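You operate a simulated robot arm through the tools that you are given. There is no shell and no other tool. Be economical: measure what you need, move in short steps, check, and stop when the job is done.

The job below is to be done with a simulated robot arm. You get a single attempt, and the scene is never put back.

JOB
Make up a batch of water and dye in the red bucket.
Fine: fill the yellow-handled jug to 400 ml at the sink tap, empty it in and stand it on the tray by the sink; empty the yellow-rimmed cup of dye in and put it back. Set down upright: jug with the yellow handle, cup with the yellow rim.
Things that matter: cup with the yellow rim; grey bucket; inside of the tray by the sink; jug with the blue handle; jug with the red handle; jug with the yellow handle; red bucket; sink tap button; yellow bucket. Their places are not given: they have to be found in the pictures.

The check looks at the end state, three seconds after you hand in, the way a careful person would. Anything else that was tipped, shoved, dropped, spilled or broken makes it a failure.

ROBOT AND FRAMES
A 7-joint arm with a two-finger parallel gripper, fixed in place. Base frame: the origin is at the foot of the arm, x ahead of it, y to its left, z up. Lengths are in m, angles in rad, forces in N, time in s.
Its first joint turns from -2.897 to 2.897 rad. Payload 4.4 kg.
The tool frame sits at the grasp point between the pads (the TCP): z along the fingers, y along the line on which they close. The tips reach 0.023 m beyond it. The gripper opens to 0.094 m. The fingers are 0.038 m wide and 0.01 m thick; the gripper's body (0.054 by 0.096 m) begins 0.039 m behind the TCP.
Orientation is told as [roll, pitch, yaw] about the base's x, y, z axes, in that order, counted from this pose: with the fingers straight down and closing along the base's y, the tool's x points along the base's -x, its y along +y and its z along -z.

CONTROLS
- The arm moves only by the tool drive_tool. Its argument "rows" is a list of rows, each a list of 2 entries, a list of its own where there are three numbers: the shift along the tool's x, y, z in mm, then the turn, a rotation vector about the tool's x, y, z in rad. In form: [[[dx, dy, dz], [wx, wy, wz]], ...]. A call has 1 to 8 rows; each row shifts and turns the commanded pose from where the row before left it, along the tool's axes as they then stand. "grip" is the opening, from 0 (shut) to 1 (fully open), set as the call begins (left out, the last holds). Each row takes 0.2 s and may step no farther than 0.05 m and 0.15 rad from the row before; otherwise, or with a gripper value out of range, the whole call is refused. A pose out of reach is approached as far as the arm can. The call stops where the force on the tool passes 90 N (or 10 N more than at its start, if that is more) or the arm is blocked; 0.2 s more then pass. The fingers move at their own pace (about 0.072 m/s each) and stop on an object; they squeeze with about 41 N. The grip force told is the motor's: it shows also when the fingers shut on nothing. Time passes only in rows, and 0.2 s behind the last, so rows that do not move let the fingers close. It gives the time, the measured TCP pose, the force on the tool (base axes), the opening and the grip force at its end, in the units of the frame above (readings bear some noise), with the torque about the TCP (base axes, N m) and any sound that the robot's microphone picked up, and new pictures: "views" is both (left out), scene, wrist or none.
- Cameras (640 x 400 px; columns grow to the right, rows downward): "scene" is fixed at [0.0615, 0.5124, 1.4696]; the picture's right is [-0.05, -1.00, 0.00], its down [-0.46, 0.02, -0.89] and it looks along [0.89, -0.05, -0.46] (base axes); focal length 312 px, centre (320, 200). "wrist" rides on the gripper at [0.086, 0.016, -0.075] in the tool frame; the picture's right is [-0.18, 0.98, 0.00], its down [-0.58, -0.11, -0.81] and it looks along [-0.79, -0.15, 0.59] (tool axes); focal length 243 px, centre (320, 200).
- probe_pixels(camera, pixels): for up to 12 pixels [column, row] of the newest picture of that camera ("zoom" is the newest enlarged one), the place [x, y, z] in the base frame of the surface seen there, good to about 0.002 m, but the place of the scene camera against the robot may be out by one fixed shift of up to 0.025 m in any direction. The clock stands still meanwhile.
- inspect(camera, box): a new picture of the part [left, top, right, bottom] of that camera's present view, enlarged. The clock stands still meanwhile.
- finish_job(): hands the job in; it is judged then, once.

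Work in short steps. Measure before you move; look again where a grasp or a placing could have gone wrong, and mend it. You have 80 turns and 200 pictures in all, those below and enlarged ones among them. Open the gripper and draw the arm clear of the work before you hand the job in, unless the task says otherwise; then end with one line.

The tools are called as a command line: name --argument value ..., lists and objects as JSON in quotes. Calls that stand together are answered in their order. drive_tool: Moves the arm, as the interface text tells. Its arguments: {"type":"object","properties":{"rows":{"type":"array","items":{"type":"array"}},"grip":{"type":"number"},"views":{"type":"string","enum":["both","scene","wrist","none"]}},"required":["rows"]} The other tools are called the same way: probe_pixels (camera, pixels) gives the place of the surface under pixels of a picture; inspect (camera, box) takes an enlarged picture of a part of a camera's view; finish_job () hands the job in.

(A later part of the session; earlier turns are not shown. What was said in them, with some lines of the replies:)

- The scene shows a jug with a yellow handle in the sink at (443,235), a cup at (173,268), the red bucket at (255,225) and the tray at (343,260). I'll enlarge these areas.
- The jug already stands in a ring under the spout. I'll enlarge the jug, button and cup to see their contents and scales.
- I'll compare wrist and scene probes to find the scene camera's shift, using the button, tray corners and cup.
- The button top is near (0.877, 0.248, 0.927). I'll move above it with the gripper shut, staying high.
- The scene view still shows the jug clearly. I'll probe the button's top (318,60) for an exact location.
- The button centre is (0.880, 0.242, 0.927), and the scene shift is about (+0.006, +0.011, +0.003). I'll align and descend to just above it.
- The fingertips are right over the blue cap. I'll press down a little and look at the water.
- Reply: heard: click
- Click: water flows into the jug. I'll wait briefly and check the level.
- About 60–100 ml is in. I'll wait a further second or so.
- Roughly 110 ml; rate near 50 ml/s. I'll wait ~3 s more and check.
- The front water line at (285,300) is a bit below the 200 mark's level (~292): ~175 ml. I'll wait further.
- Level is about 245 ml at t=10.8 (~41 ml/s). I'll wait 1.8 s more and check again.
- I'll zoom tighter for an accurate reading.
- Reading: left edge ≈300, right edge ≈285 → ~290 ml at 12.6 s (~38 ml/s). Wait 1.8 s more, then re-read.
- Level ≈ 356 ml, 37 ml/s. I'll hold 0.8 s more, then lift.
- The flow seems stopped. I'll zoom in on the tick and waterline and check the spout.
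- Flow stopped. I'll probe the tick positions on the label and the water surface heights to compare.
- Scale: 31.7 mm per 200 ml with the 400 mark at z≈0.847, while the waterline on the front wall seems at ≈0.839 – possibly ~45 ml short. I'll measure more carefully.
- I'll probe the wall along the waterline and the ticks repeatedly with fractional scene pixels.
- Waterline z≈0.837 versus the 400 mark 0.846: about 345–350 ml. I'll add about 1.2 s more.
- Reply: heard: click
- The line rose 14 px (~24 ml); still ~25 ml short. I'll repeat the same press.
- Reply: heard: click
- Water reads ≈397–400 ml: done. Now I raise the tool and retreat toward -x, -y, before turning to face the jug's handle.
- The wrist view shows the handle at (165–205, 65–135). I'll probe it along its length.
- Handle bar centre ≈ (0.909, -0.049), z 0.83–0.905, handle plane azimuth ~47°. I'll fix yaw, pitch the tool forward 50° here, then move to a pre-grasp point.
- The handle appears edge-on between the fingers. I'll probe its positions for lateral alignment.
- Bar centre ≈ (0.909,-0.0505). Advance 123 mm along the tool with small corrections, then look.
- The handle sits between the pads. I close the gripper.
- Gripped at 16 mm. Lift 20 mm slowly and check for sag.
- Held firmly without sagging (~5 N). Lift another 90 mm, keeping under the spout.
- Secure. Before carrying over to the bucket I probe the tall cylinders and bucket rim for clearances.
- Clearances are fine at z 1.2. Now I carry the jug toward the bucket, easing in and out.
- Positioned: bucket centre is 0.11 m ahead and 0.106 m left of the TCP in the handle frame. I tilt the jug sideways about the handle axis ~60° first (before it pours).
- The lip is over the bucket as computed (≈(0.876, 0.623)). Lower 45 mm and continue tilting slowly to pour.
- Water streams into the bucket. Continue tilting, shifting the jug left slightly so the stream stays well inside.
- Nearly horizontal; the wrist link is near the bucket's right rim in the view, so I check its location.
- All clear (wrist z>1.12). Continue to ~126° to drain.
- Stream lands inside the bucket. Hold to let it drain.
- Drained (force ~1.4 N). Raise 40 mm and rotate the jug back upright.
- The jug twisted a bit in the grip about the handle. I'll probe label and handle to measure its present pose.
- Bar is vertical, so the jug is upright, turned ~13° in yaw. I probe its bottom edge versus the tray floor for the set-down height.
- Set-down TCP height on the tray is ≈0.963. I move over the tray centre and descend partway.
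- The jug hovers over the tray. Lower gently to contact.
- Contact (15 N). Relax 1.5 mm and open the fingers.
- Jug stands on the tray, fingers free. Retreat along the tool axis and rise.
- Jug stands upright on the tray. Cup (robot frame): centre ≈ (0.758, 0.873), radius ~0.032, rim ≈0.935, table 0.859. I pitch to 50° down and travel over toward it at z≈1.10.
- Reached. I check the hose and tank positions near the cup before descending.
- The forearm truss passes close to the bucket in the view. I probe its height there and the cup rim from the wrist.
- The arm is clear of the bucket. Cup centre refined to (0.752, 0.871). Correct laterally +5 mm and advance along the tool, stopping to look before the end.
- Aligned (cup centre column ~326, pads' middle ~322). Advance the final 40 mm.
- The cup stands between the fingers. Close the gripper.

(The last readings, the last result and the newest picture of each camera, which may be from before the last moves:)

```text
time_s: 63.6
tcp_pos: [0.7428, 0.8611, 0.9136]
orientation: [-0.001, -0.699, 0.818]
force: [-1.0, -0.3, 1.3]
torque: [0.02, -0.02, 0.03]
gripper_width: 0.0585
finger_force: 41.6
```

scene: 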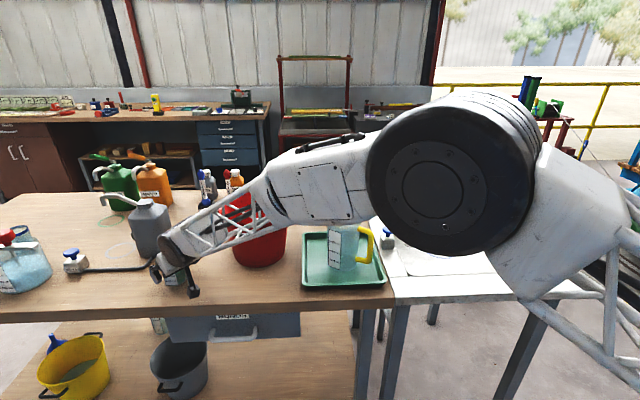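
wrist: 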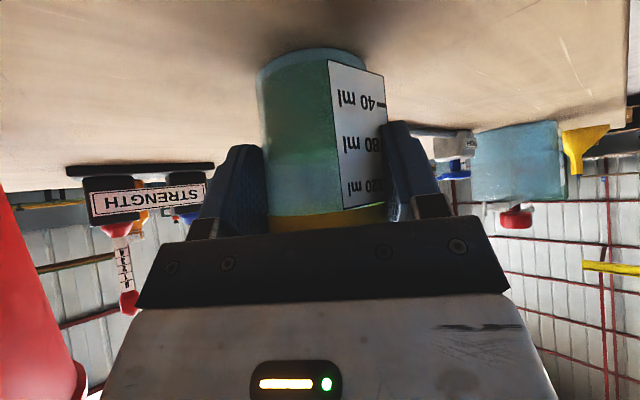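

Gripped at 58.5 mm. Lift slightly and check.

drive_tool --rows '[[[-3.2, 0, -3.8], [0, 0, 0]], [[-6.4, 0, -7.7], [0, 0, 0]], [[-12.9, 0, -15.3], [0, 0, 0]], [[-12.9, 0, -15.3], [0, 0, 0]]]'

inspect --camera "scene" --box '[130, 210, 240, 300]'

```text
time_s: 64.6
tcp_pos: [0.7423, 0.8635, 0.9685]
orientation: [-0.002, -0.699, 0.82]
force: [0.3, -0.3, -2.2]
torque: [0.0, 0.01, 0.04]
gripper_width: 0.0584
finger_force: 40.8
```

scene: 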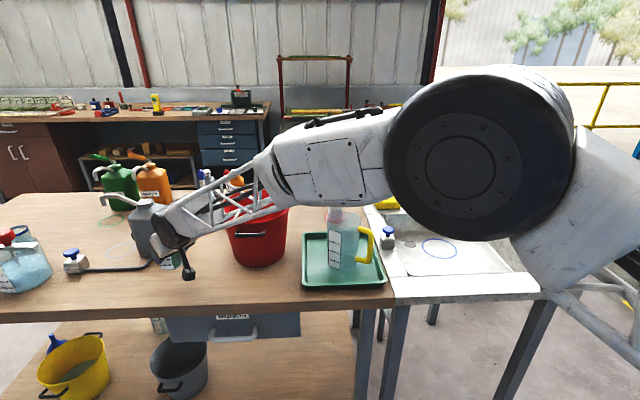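
wrist: 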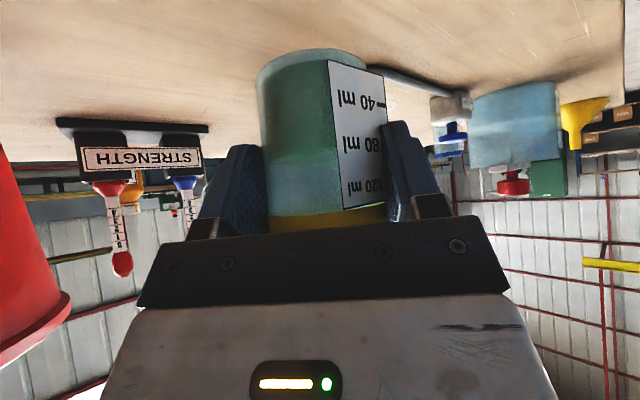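

```text
4.44 times, centred on (185, 255) of scene
```

zoom: 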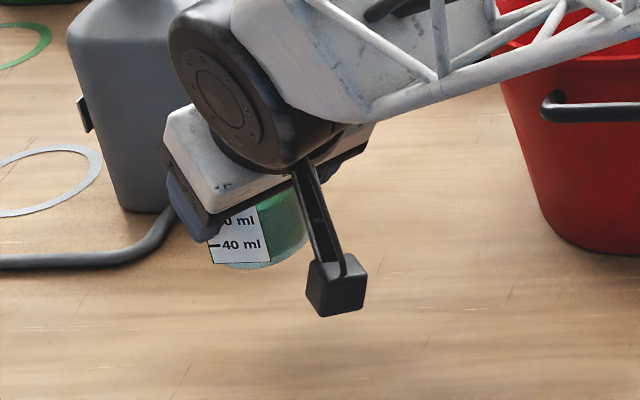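

Held firmly. Raise to z≈1.19.

drive_tool --rows '[[[-16, 0, -19], [0, 0, 0]], [[-25.7, 0, -30.6], [0, 0, 0]], [[-25.7, 0, -30.6], [0, 0, 0]], [[-25.7, 0, -30.6], [0, 0, 0]], [[-25.7, 0, -30.6], [0, 0, 0]], [[-23, 0, -27.4], [0, 0, 0]]]' --views "none"

drive_tool --rows '[[[4.2, -18.6, -3.5], [0, 0, 0]], [[8.4, -37.2, -7], [0, 0, 0]], [[8.4, -37.2, -7], [0, 0, 0]], [[8.4, -37.2, -7], [0, 0, 0]], [[8.4, -37.2, -7], [0, 0, 0]], [[8.4, -37.2, -7], [0, 0, 0]], [[8.4, -37.2, -7], [0, 0, 0]], [[4.2, -18.6, -3.5], [0, 0, 0]]]'

inspect --camera "scene" --box '[160, 90, 360, 270]'

```text
time_s: 66.0
tcp_pos: [0.7407, 0.8638, 1.1884]
orientation: [-0.003, -0.697, 0.82]
force: [-0.2, 0.2, -0.9]
torque: [-0.02, -0.02, 0.01]
gripper_width: 0.0587
finger_force: 41.1
```

```text
time_s: 67.8
tcp_pos: [0.8806, 0.6281, 1.189]
orientation: [-0.001, -0.697, 0.819]
force: [0.6, 0.4, -1.6]
torque: [0.01, 0.01, 0.01]
gripper_width: 0.0586
finger_force: 40.8
```

scene: 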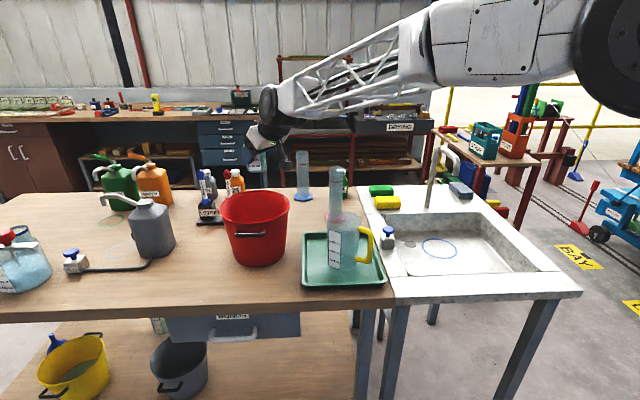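
wrist: 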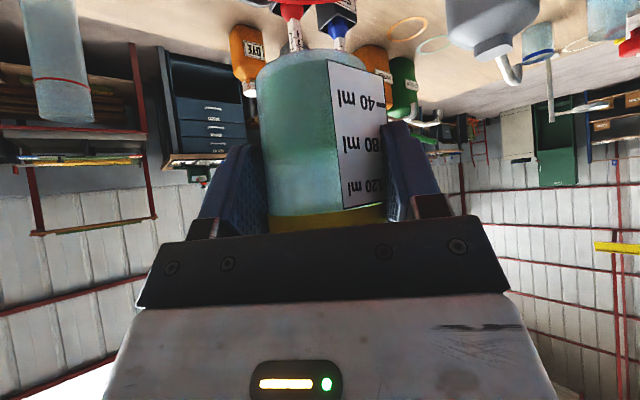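

```text
2.22 times, centred on (260, 180) of scene
```

zoom: 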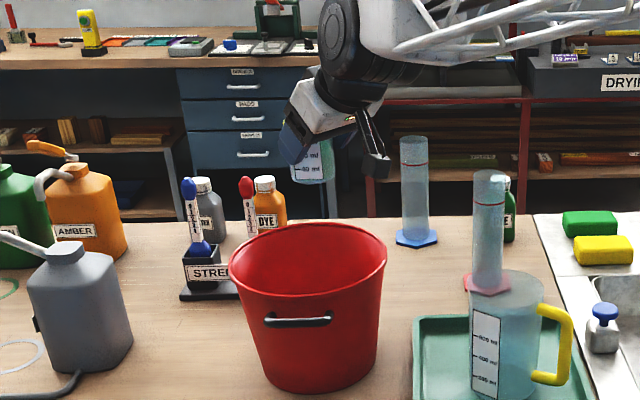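

Over the bucket. Tilt the cup to ~44° first.

drive_tool --rows '[[[0, 0, 0], [0.0843, 0, -0.0707]], [[0, 0, 0], [0.0843, 0, -0.0707]], [[0, 0, 0], [0.0843, 0, -0.0707]], [[0, 0, 0], [0.0843, 0, -0.0707]], [[0, 0, 0], [0.0843, 0, -0.0707]], [[0, 0, 0], [0.0843, 0, -0.0707]], [[0, 0, 0], [0.0843, 0, -0.0707]]]' --views "scene"

inspect --camera "scene" --box '[160, 90, 360, 270]'

```text
time_s: 69.4
tcp_pos: [0.879, 0.629, 1.1902]
orientation: [-0.904, -0.479, 1.348]
force: [-0.9, 0.3, -0.6]
torque: [0.01, 0.0, -0.01]
gripper_width: 0.0586
finger_force: 41.3
```

scene: 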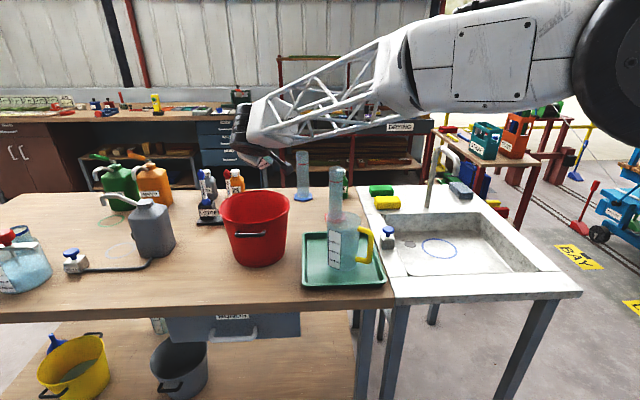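

```text
2.22 times, centred on (260, 180) of scene
```

zoom: 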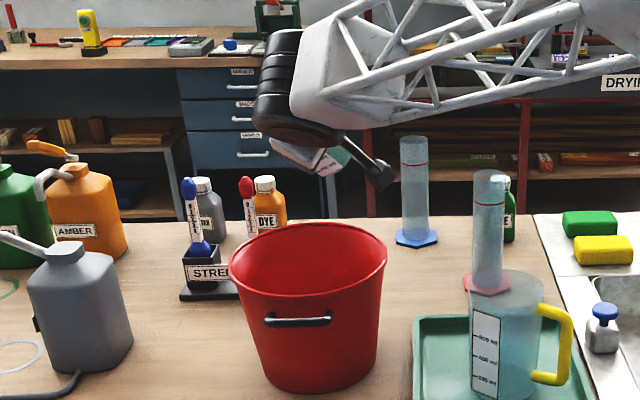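

Continue tilting slowly.

drive_tool --rows '[[[0, 0, 0], [0.046, 0, -0.0386]], [[0, 0, 0], [0.046, 0, -0.0386]], [[0, 0, 0], [0.046, 0, -0.0386]], [[0, 0, 0], [0.046, 0, -0.0386]], [[0, 0, 0], [0.046, 0, -0.0386]], [[0, 0, 0], [0.046, 0, -0.0386]]]' --views "wrist"

inspect --camera "scene" --box '[160, 90, 360, 270]'

```text
time_s: 70.8
tcp_pos: [0.8791, 0.6292, 1.1891]
orientation: [-1.225, -0.277, 1.466]
force: [0.5, 0.0, -0.6]
torque: [0.03, -0.01, -0.01]
gripper_width: 0.0585
finger_force: 41.1
```

wrist: 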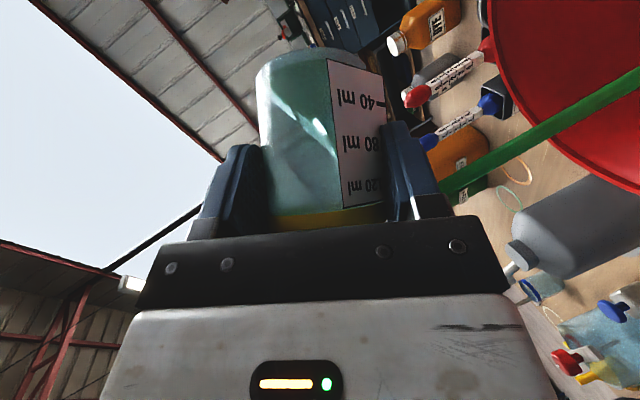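

```text
2.22 times, centred on (260, 180) of scene
```

zoom: 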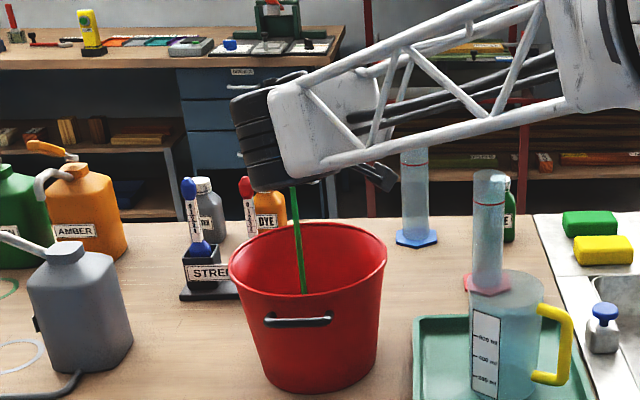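

Dye streams into the bucket's middle. Continue tilting to ~115°.

drive_tool --rows '[[[0, 0, 0], [0.0555, 0, -0.0466]], [[0, 0, 0], [0.0555, 0, -0.0466]], [[0, 0, 0], [0.0555, 0, -0.0466]], [[0, 0, 0], [0.0555, 0, -0.0466]], [[0, 0, 0], [0.0555, 0, -0.0466]], [[0, 0, 0], [0.0555, 0, -0.0466]], [[0, 0, 0], [0.0555, 0, -0.0466]], [[0, 0, 0], [0.0555, 0, -0.0466]]]' --views "scene"

inspect --camera "scene" --box '[160, 90, 360, 270]'

probe_pixels --camera "zoom" --pixels '[[250, 190], [240, 170], [270, 195], [290, 190], [260, 150], [300, 170]]'

```text
time_s: 72.6
tcp_pos: [0.88, 0.6298, 1.1899]
orientation: [-1.68, 0.092, 1.51]
force: [-1.0, 0.4, 0.3]
torque: [0.01, -0.01, 0.03]
gripper_width: 0.0581
finger_force: 40.5
```

scene: 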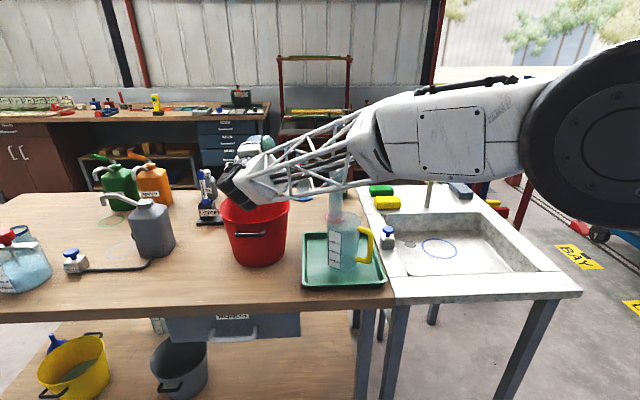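

```text
2.22 times, centred on (260, 180) of scene
```

zoom: 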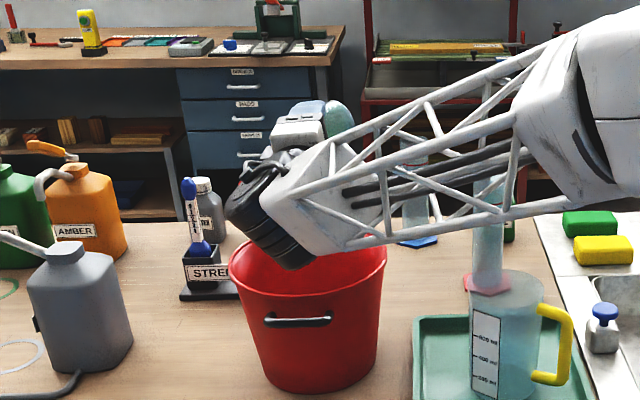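

```text
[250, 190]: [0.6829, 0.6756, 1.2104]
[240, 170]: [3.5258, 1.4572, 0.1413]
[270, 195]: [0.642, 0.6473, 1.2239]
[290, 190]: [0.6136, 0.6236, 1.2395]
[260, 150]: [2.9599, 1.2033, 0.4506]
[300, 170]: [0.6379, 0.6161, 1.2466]
```

Wrist is clear (z≥1.15). Add 0.3 rad more and hold to drain.

drive_tool --rows '[[[0, 0, 0], [0.0555, 0, -0.0466]], [[0, 0, 0], [0.0555, 0, -0.0466]], [[0, 0, 0], [0.0555, 0, -0.0466]], [[0, 0, 0], [0.0555, 0, -0.0466]], [[0, 0, 0], [0, 0, 0]], [[0, 0, 0], [0, 0, 0]], [[0, 0, 0], [0, 0, 0]], [[0, 0, 0], [0, 0, 0]]]' --views "both"

inspect --camera "scene" --box '[200, 110, 320, 230]'

```text
time_s: 74.4
tcp_pos: [0.8791, 0.6282, 1.1896]
orientation: [-1.908, 0.271, 1.468]
force: [-0.8, 0.1, -0.5]
torque: [0.0, 0.03, -0.04]
gripper_width: 0.0582
finger_force: 41.1
```

scene: 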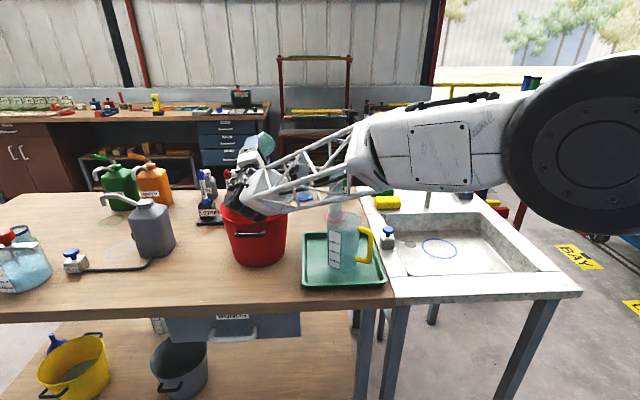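
wrist: 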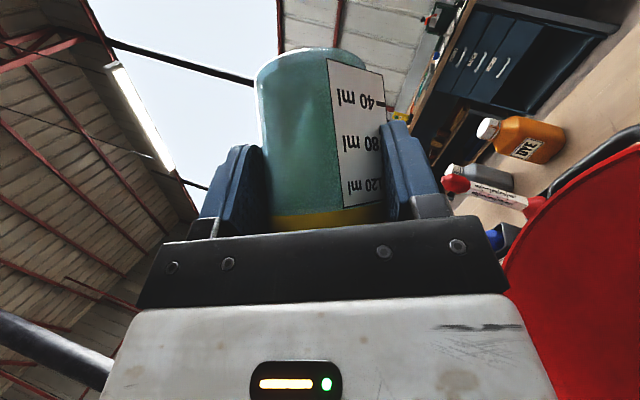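

```text
3.33 times, centred on (260, 170) of scene
```

zoom: 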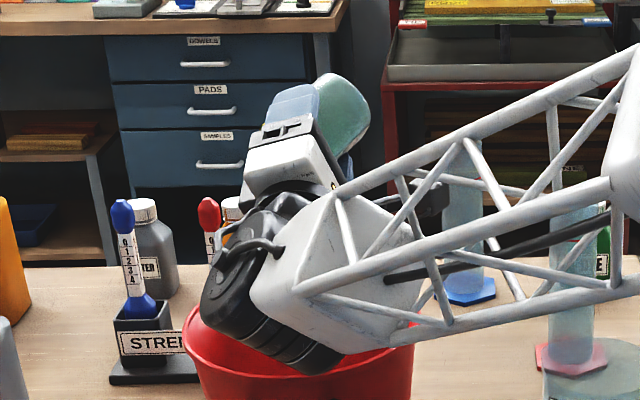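

No stream is visible any more. Hold a little longer, then rotate back upright.

drive_tool --rows '[[[0, 0, 0], [0, 0, 0]], [[0, 0, 0], [0, 0, 0]], [[0, 0, 0], [0, 0, 0]], [[0, 0, 0], [0, 0, 0]], [[0, 0, 0], [-0.1, 0, 0.084]], [[0, 0, 0], [-0.1, 0, 0.084]], [[0, 0, 0], [-0.1, 0, 0.084]], [[0, 0, 0], [-0.1, 0, 0.084]]]' --views "none"

drive_tool --rows '[[[0, 0, 0], [-0.1, 0, 0.084]], [[0, 0, 0], [-0.1, 0, 0.084]], [[0, 0, 0], [-0.1, 0, 0.084]], [[0, 0, 0], [-0.1, 0, 0.084]], [[0, 0, 0], [-0.1, 0, 0.084]], [[0, 0, 0], [-0.1, 0, 0.084]], [[0, 0, 0], [-0.1, 0, 0.084]]]' --views "none"

drive_tool --rows '[[[0, 0, 0], [-0.1, 0, 0.084]], [[0, 0, 0], [-0.1, 0, 0.084]], [[0, 0, 0], [-0.1, 0, 0.084]], [[0, 0, 0], [-0.1, 0, 0.084]]]'

inspect --camera "scene" --box '[200, 110, 320, 230]'

```text
time_s: 76.2
tcp_pos: [0.8803, 0.6289, 1.1881]
orientation: [-1.499, -0.059, 1.511]
force: [-0.1, -0.2, -0.4]
torque: [-0.01, -0.01, 0.01]
gripper_width: 0.0581
finger_force: 41.0
```

```text
time_s: 77.8
tcp_pos: [0.8797, 0.6284, 1.1891]
orientation: [-0.689, -0.573, 1.238]
force: [0.0, 0.4, -0.3]
torque: [0.02, -0.02, -0.01]
gripper_width: 0.058
finger_force: 40.4
```

```text
time_s: 78.8
tcp_pos: [0.8804, 0.6291, 1.1904]
orientation: [-0.055, -0.7, 0.853]
force: [1.0, 0.7, -0.7]
torque: [-0.02, 0.02, -0.01]
gripper_width: 0.058
finger_force: 41.4
```

scene: 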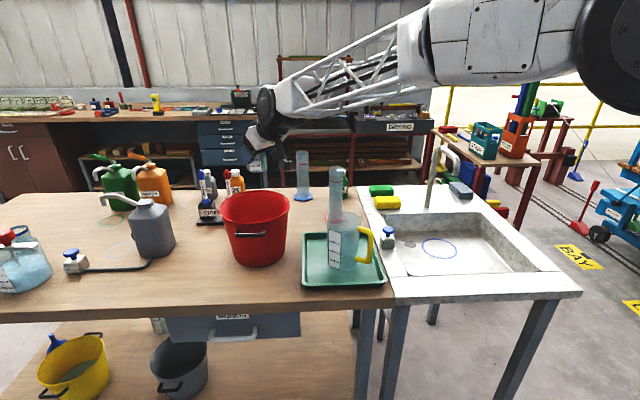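
wrist: 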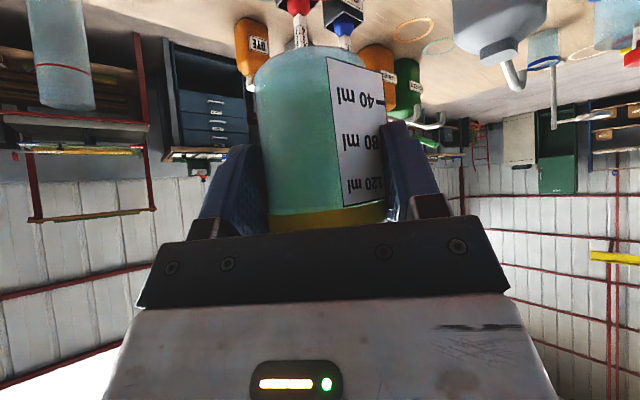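

```text
3.33 times, centred on (260, 170) of scene
```

zoom: 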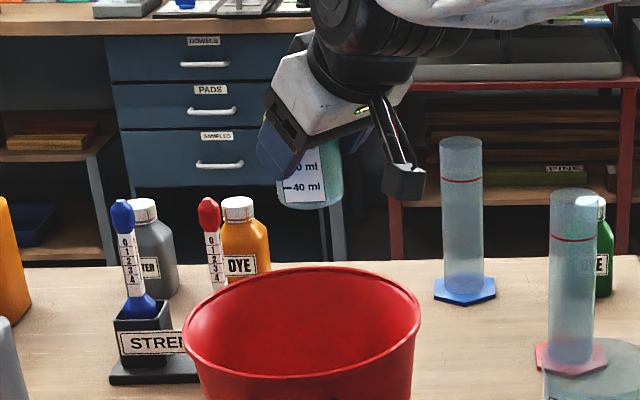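

Cup appears empty. Finish the last bit of righting, carry it back above its spot.

drive_tool --rows '[[[0, 0, 0], [-0.034, 0, 0.028]], [[-8.3, 36.9, 7], [0, 0, 0]], [[-8.3, 36.9, 7], [0, 0, 0]], [[-8.3, 36.9, 7], [0, 0, 0]], [[-8.3, 36.9, 7], [0, 0, 0]], [[-8.3, 36.9, 7], [0, 0, 0]], [[-8.3, 36.9, 7], [0, 0, 0]], [[-8.3, 36.9, 7], [0, 0, 0]]]' --views "none"

drive_tool --rows '[[[0, 0, 0], [0, 0, 0]], [[25.7, 0, 30.6], [0, 0, 0]], [[25.7, 0, 30.6], [0, 0, 0]], [[25.7, 0, 30.6], [0, 0, 0]], [[25.7, 0, 30.6], [0, 0, 0]], [[25.7, 0, 30.6], [0, 0, 0]], [[19, 0, 22.6], [0, 0, 0]], [[6.4, 0, 7.7], [0, 0, 0]]]'

inspect --camera "scene" --box '[130, 210, 240, 300]'

```text
time_s: 80.6
tcp_pos: [0.7429, 0.8618, 1.1901]
orientation: [0.001, -0.699, 0.815]
force: [0.1, -0.1, -0.4]
torque: [0.01, 0.0, 0.02]
gripper_width: 0.0584
finger_force: 40.8
```

```text
time_s: 82.4
tcp_pos: [0.7442, 0.8627, 0.951]
orientation: [0.001, -0.698, 0.818]
force: [-0.1, 0.0, 0.3]
torque: [0.01, -0.01, -0.02]
gripper_width: 0.058
finger_force: 41.3
```

scene: 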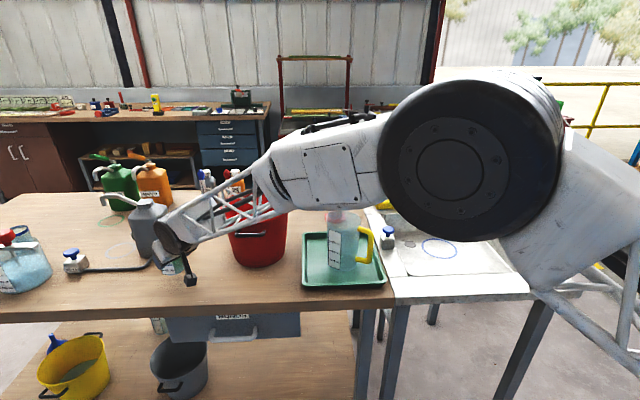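
wrist: 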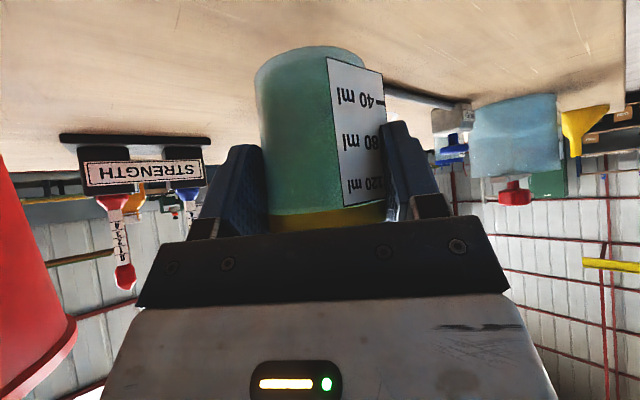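

```text
4.44 times, centred on (185, 255) of scene
```

zoom: 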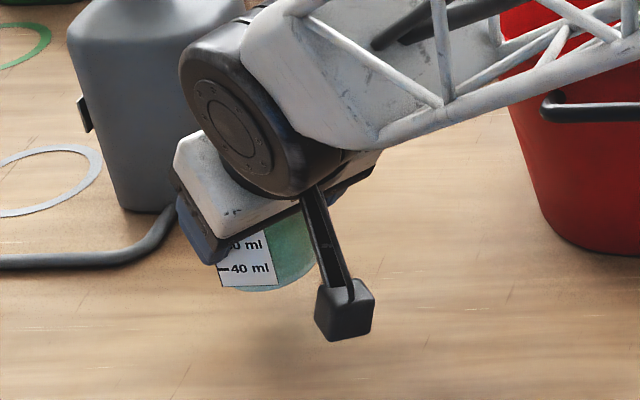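

Hovering ~37 mm above. Lower gently to contact.

drive_tool --rows '[[[12.9, 0, 15.3], [0, 0, 0]], [[6.4, 0, 7.7], [0, 0, 0]], [[2.2, 0, 2.7], [0, 0, 0]], [[1.3, 0, 1.5], [0, 0, 0]]]' --views "wrist"

```text
time_s: 83.4
tcp_pos: [0.7441, 0.8607, 0.9158]
orientation: [0.002, -0.699, 0.815]
force: [-0.3, 0.1, -0.3]
torque: [0.0, -0.02, -0.03]
gripper_width: 0.0583
finger_force: 40.5
```

wrist: 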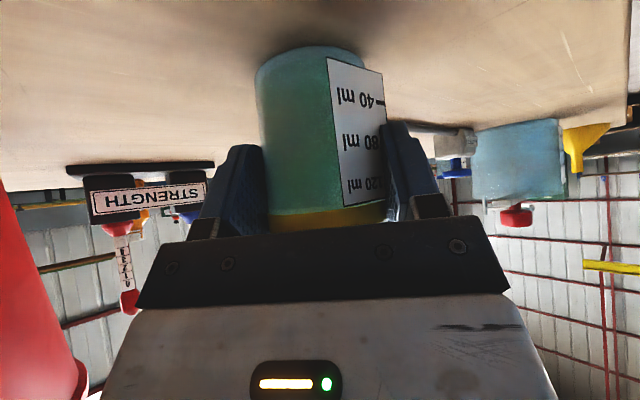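

drive_tool --rows '[[[0.8, 0, 0.9], [0, 0, 0]], [[0.7, 0, 0.8], [0, 0, 0]]]' --views "none"

```text
time_s: 84.0
tcp_pos: [0.7439, 0.8617, 0.9139]
orientation: [0.0, -0.7, 0.815]
force: [-0.6, -1.4, 10.3]
torque: [0.14, 0.03, 0.03]
gripper_width: 0.0581
finger_force: 40.4
```

Contact (10 N). Release by opening fully, then look.

drive_tool --rows '[[[0, 0, 0], [0, 0, 0]], [[0, 0, 0], [0, 0, 0]], [[0, 0, 0], [0, 0, 0]], [[0, 0, 0], [0, 0, 0]]]' --grip 1 --views "wrist"

```text
time_s: 85.0
tcp_pos: [0.7441, 0.8612, 0.9122]
orientation: [0.001, -0.698, 0.816]
force: [0.5, -0.1, -0.6]
torque: [-0.01, -0.02, 0.01]
gripper_width: 0.0939
finger_force: 0.1
```

wrist: 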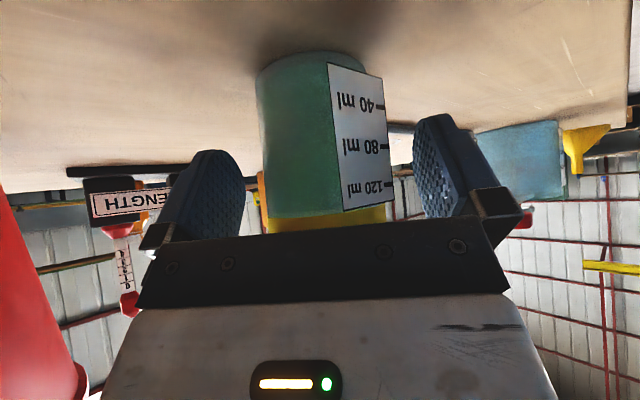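

The cup stands upright and free. Retreat along the tool axis, then rise and move back from the work.

drive_tool --rows '[[[0, 0, -15], [0, 0, 0]], [[0, 0, -35], [0, 0, 0]], [[0, 0, -45], [0, 0, 0]], [[0, 0, -45], [0, 0, 0]], [[-25.7, 0, -30.6], [0, 0, 0]], [[-25.7, 0, -30.6], [0, 0, 0]], [[-25.7, 0, -30.6], [0, 0, 0]]]' --views "scene"

inspect --camera "scene" --box '[130, 210, 240, 300]'

```text
time_s: 86.6
tcp_pos: [0.6803, 0.7972, 1.1411]
orientation: [0.001, -0.697, 0.818]
force: [-0.2, 1.2, -1.8]
torque: [-0.01, -0.06, 0.0]
gripper_width: 0.0939
finger_force: 0.0
```

scene: 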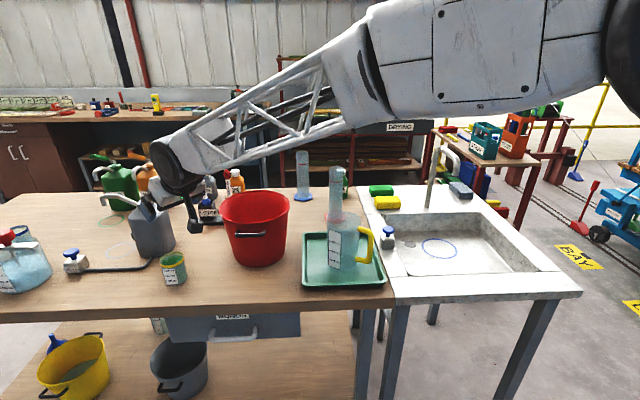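

```text
4.44 times, centred on (185, 255) of scene
```

zoom: 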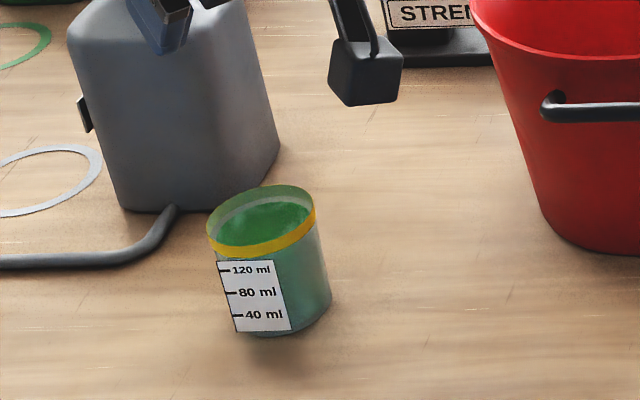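

The cup interior looks green; I zoom in to see whether dye remains.

inspect --camera "scene" --box '[155, 245, 195, 290]'

inspect --camera "scene" --box '[210, 180, 300, 270]'

```text
8.89 times, centred on (175, 268) of scene
```

zoom: 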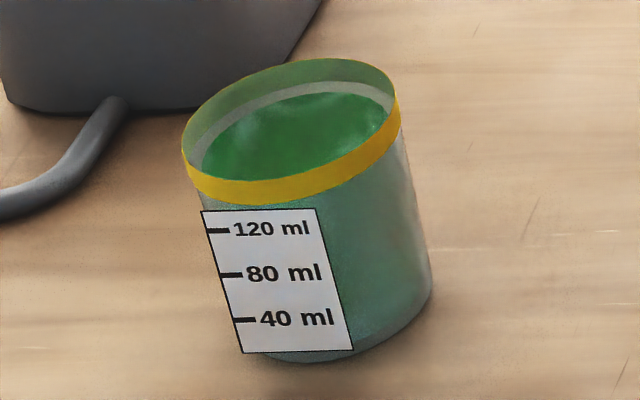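

```text
4.44 times, centred on (255, 225) of scene
```

zoom: 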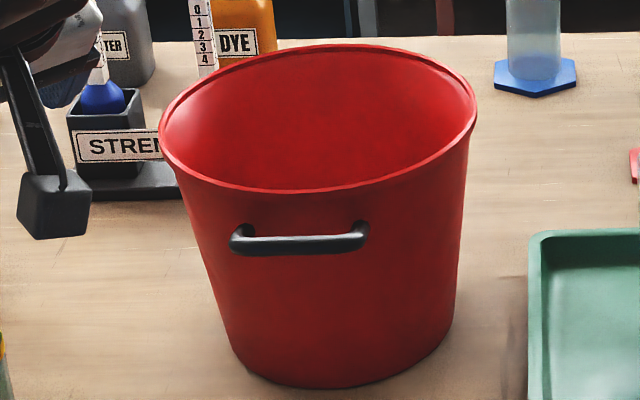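

The green inside is only a wetted film (no liquid level visible through the wall, and the weight dropped ~1 N while pouring). I withdraw the arm further from the work.

drive_tool --rows '[[[0, 0, -40], [0, 0, 0]], [[0, 0, -40], [0, 0, 0]], [[0, 0, -40], [0, 0, 0]], [[0, 0, -40], [0, 0, 0]]]'

inspect --camera "scene" --box '[155, 245, 195, 290]'

inspect --camera "scene" --box '[290, 190, 400, 300]'

```text
time_s: 87.6
tcp_pos: [0.6109, 0.7212, 1.266]
orientation: [0.002, -0.696, 0.815]
force: [-0.2, -1.0, -0.6]
torque: [0.0, -0.01, -0.04]
gripper_width: 0.0939
finger_force: 0.0
```

scene: 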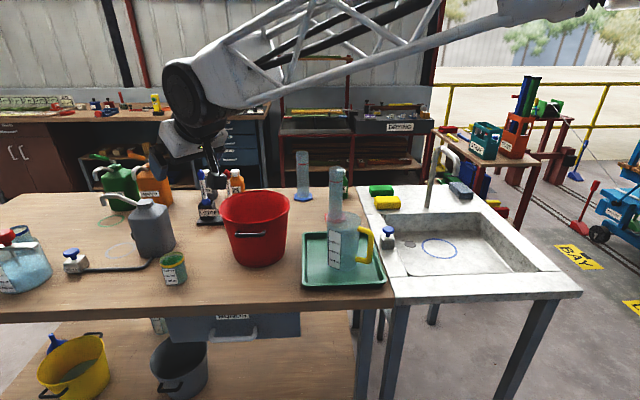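
wrist: 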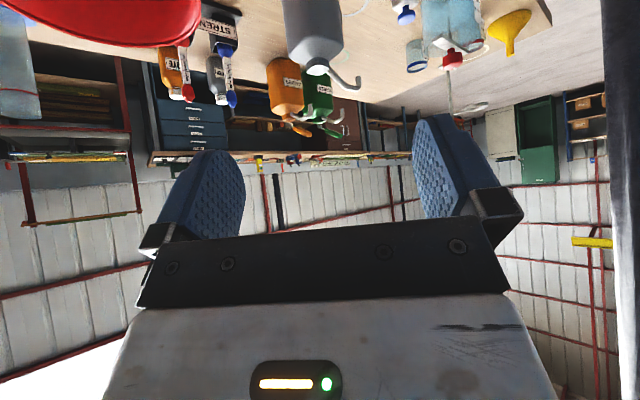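

```text
8.89 times, centred on (175, 268) of scene
```

zoom: 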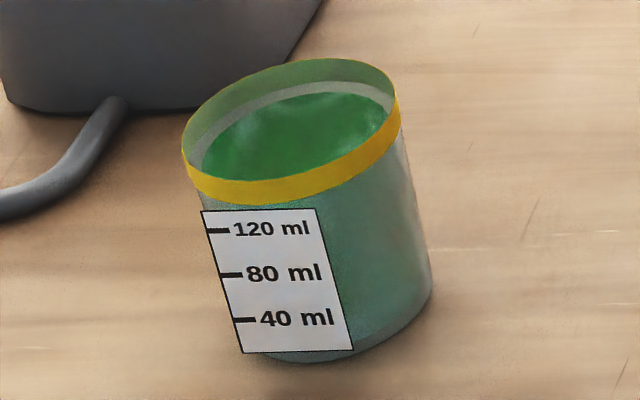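

```text
3.64 times, centred on (345, 245) of scene
```

zoom: 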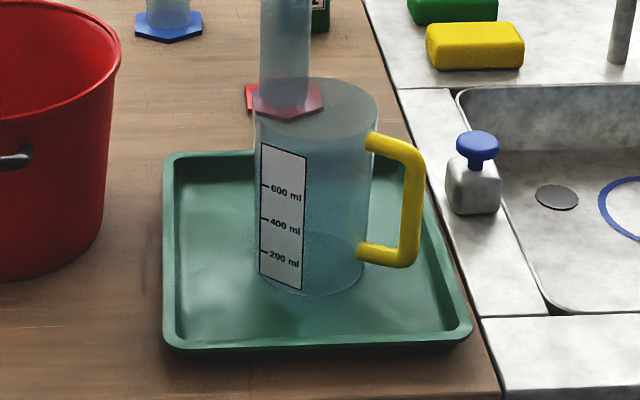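

Jug and cup stand upright and empty, the bucket holds the batch, nothing else has moved, the gripper is open and clear. Handing in.

finish_job

```text
The job is handed in.
```

The job is handed in. I filled the yellow-handled jug to about 400 ml, emptied it into the red bucket and stood it upright on the tray. I emptied the yellow-rimmed cup of dye in too and put it back upright. The cup's inside still looks green, which I took for a film of dye. I saw no spills and nothing else moved.
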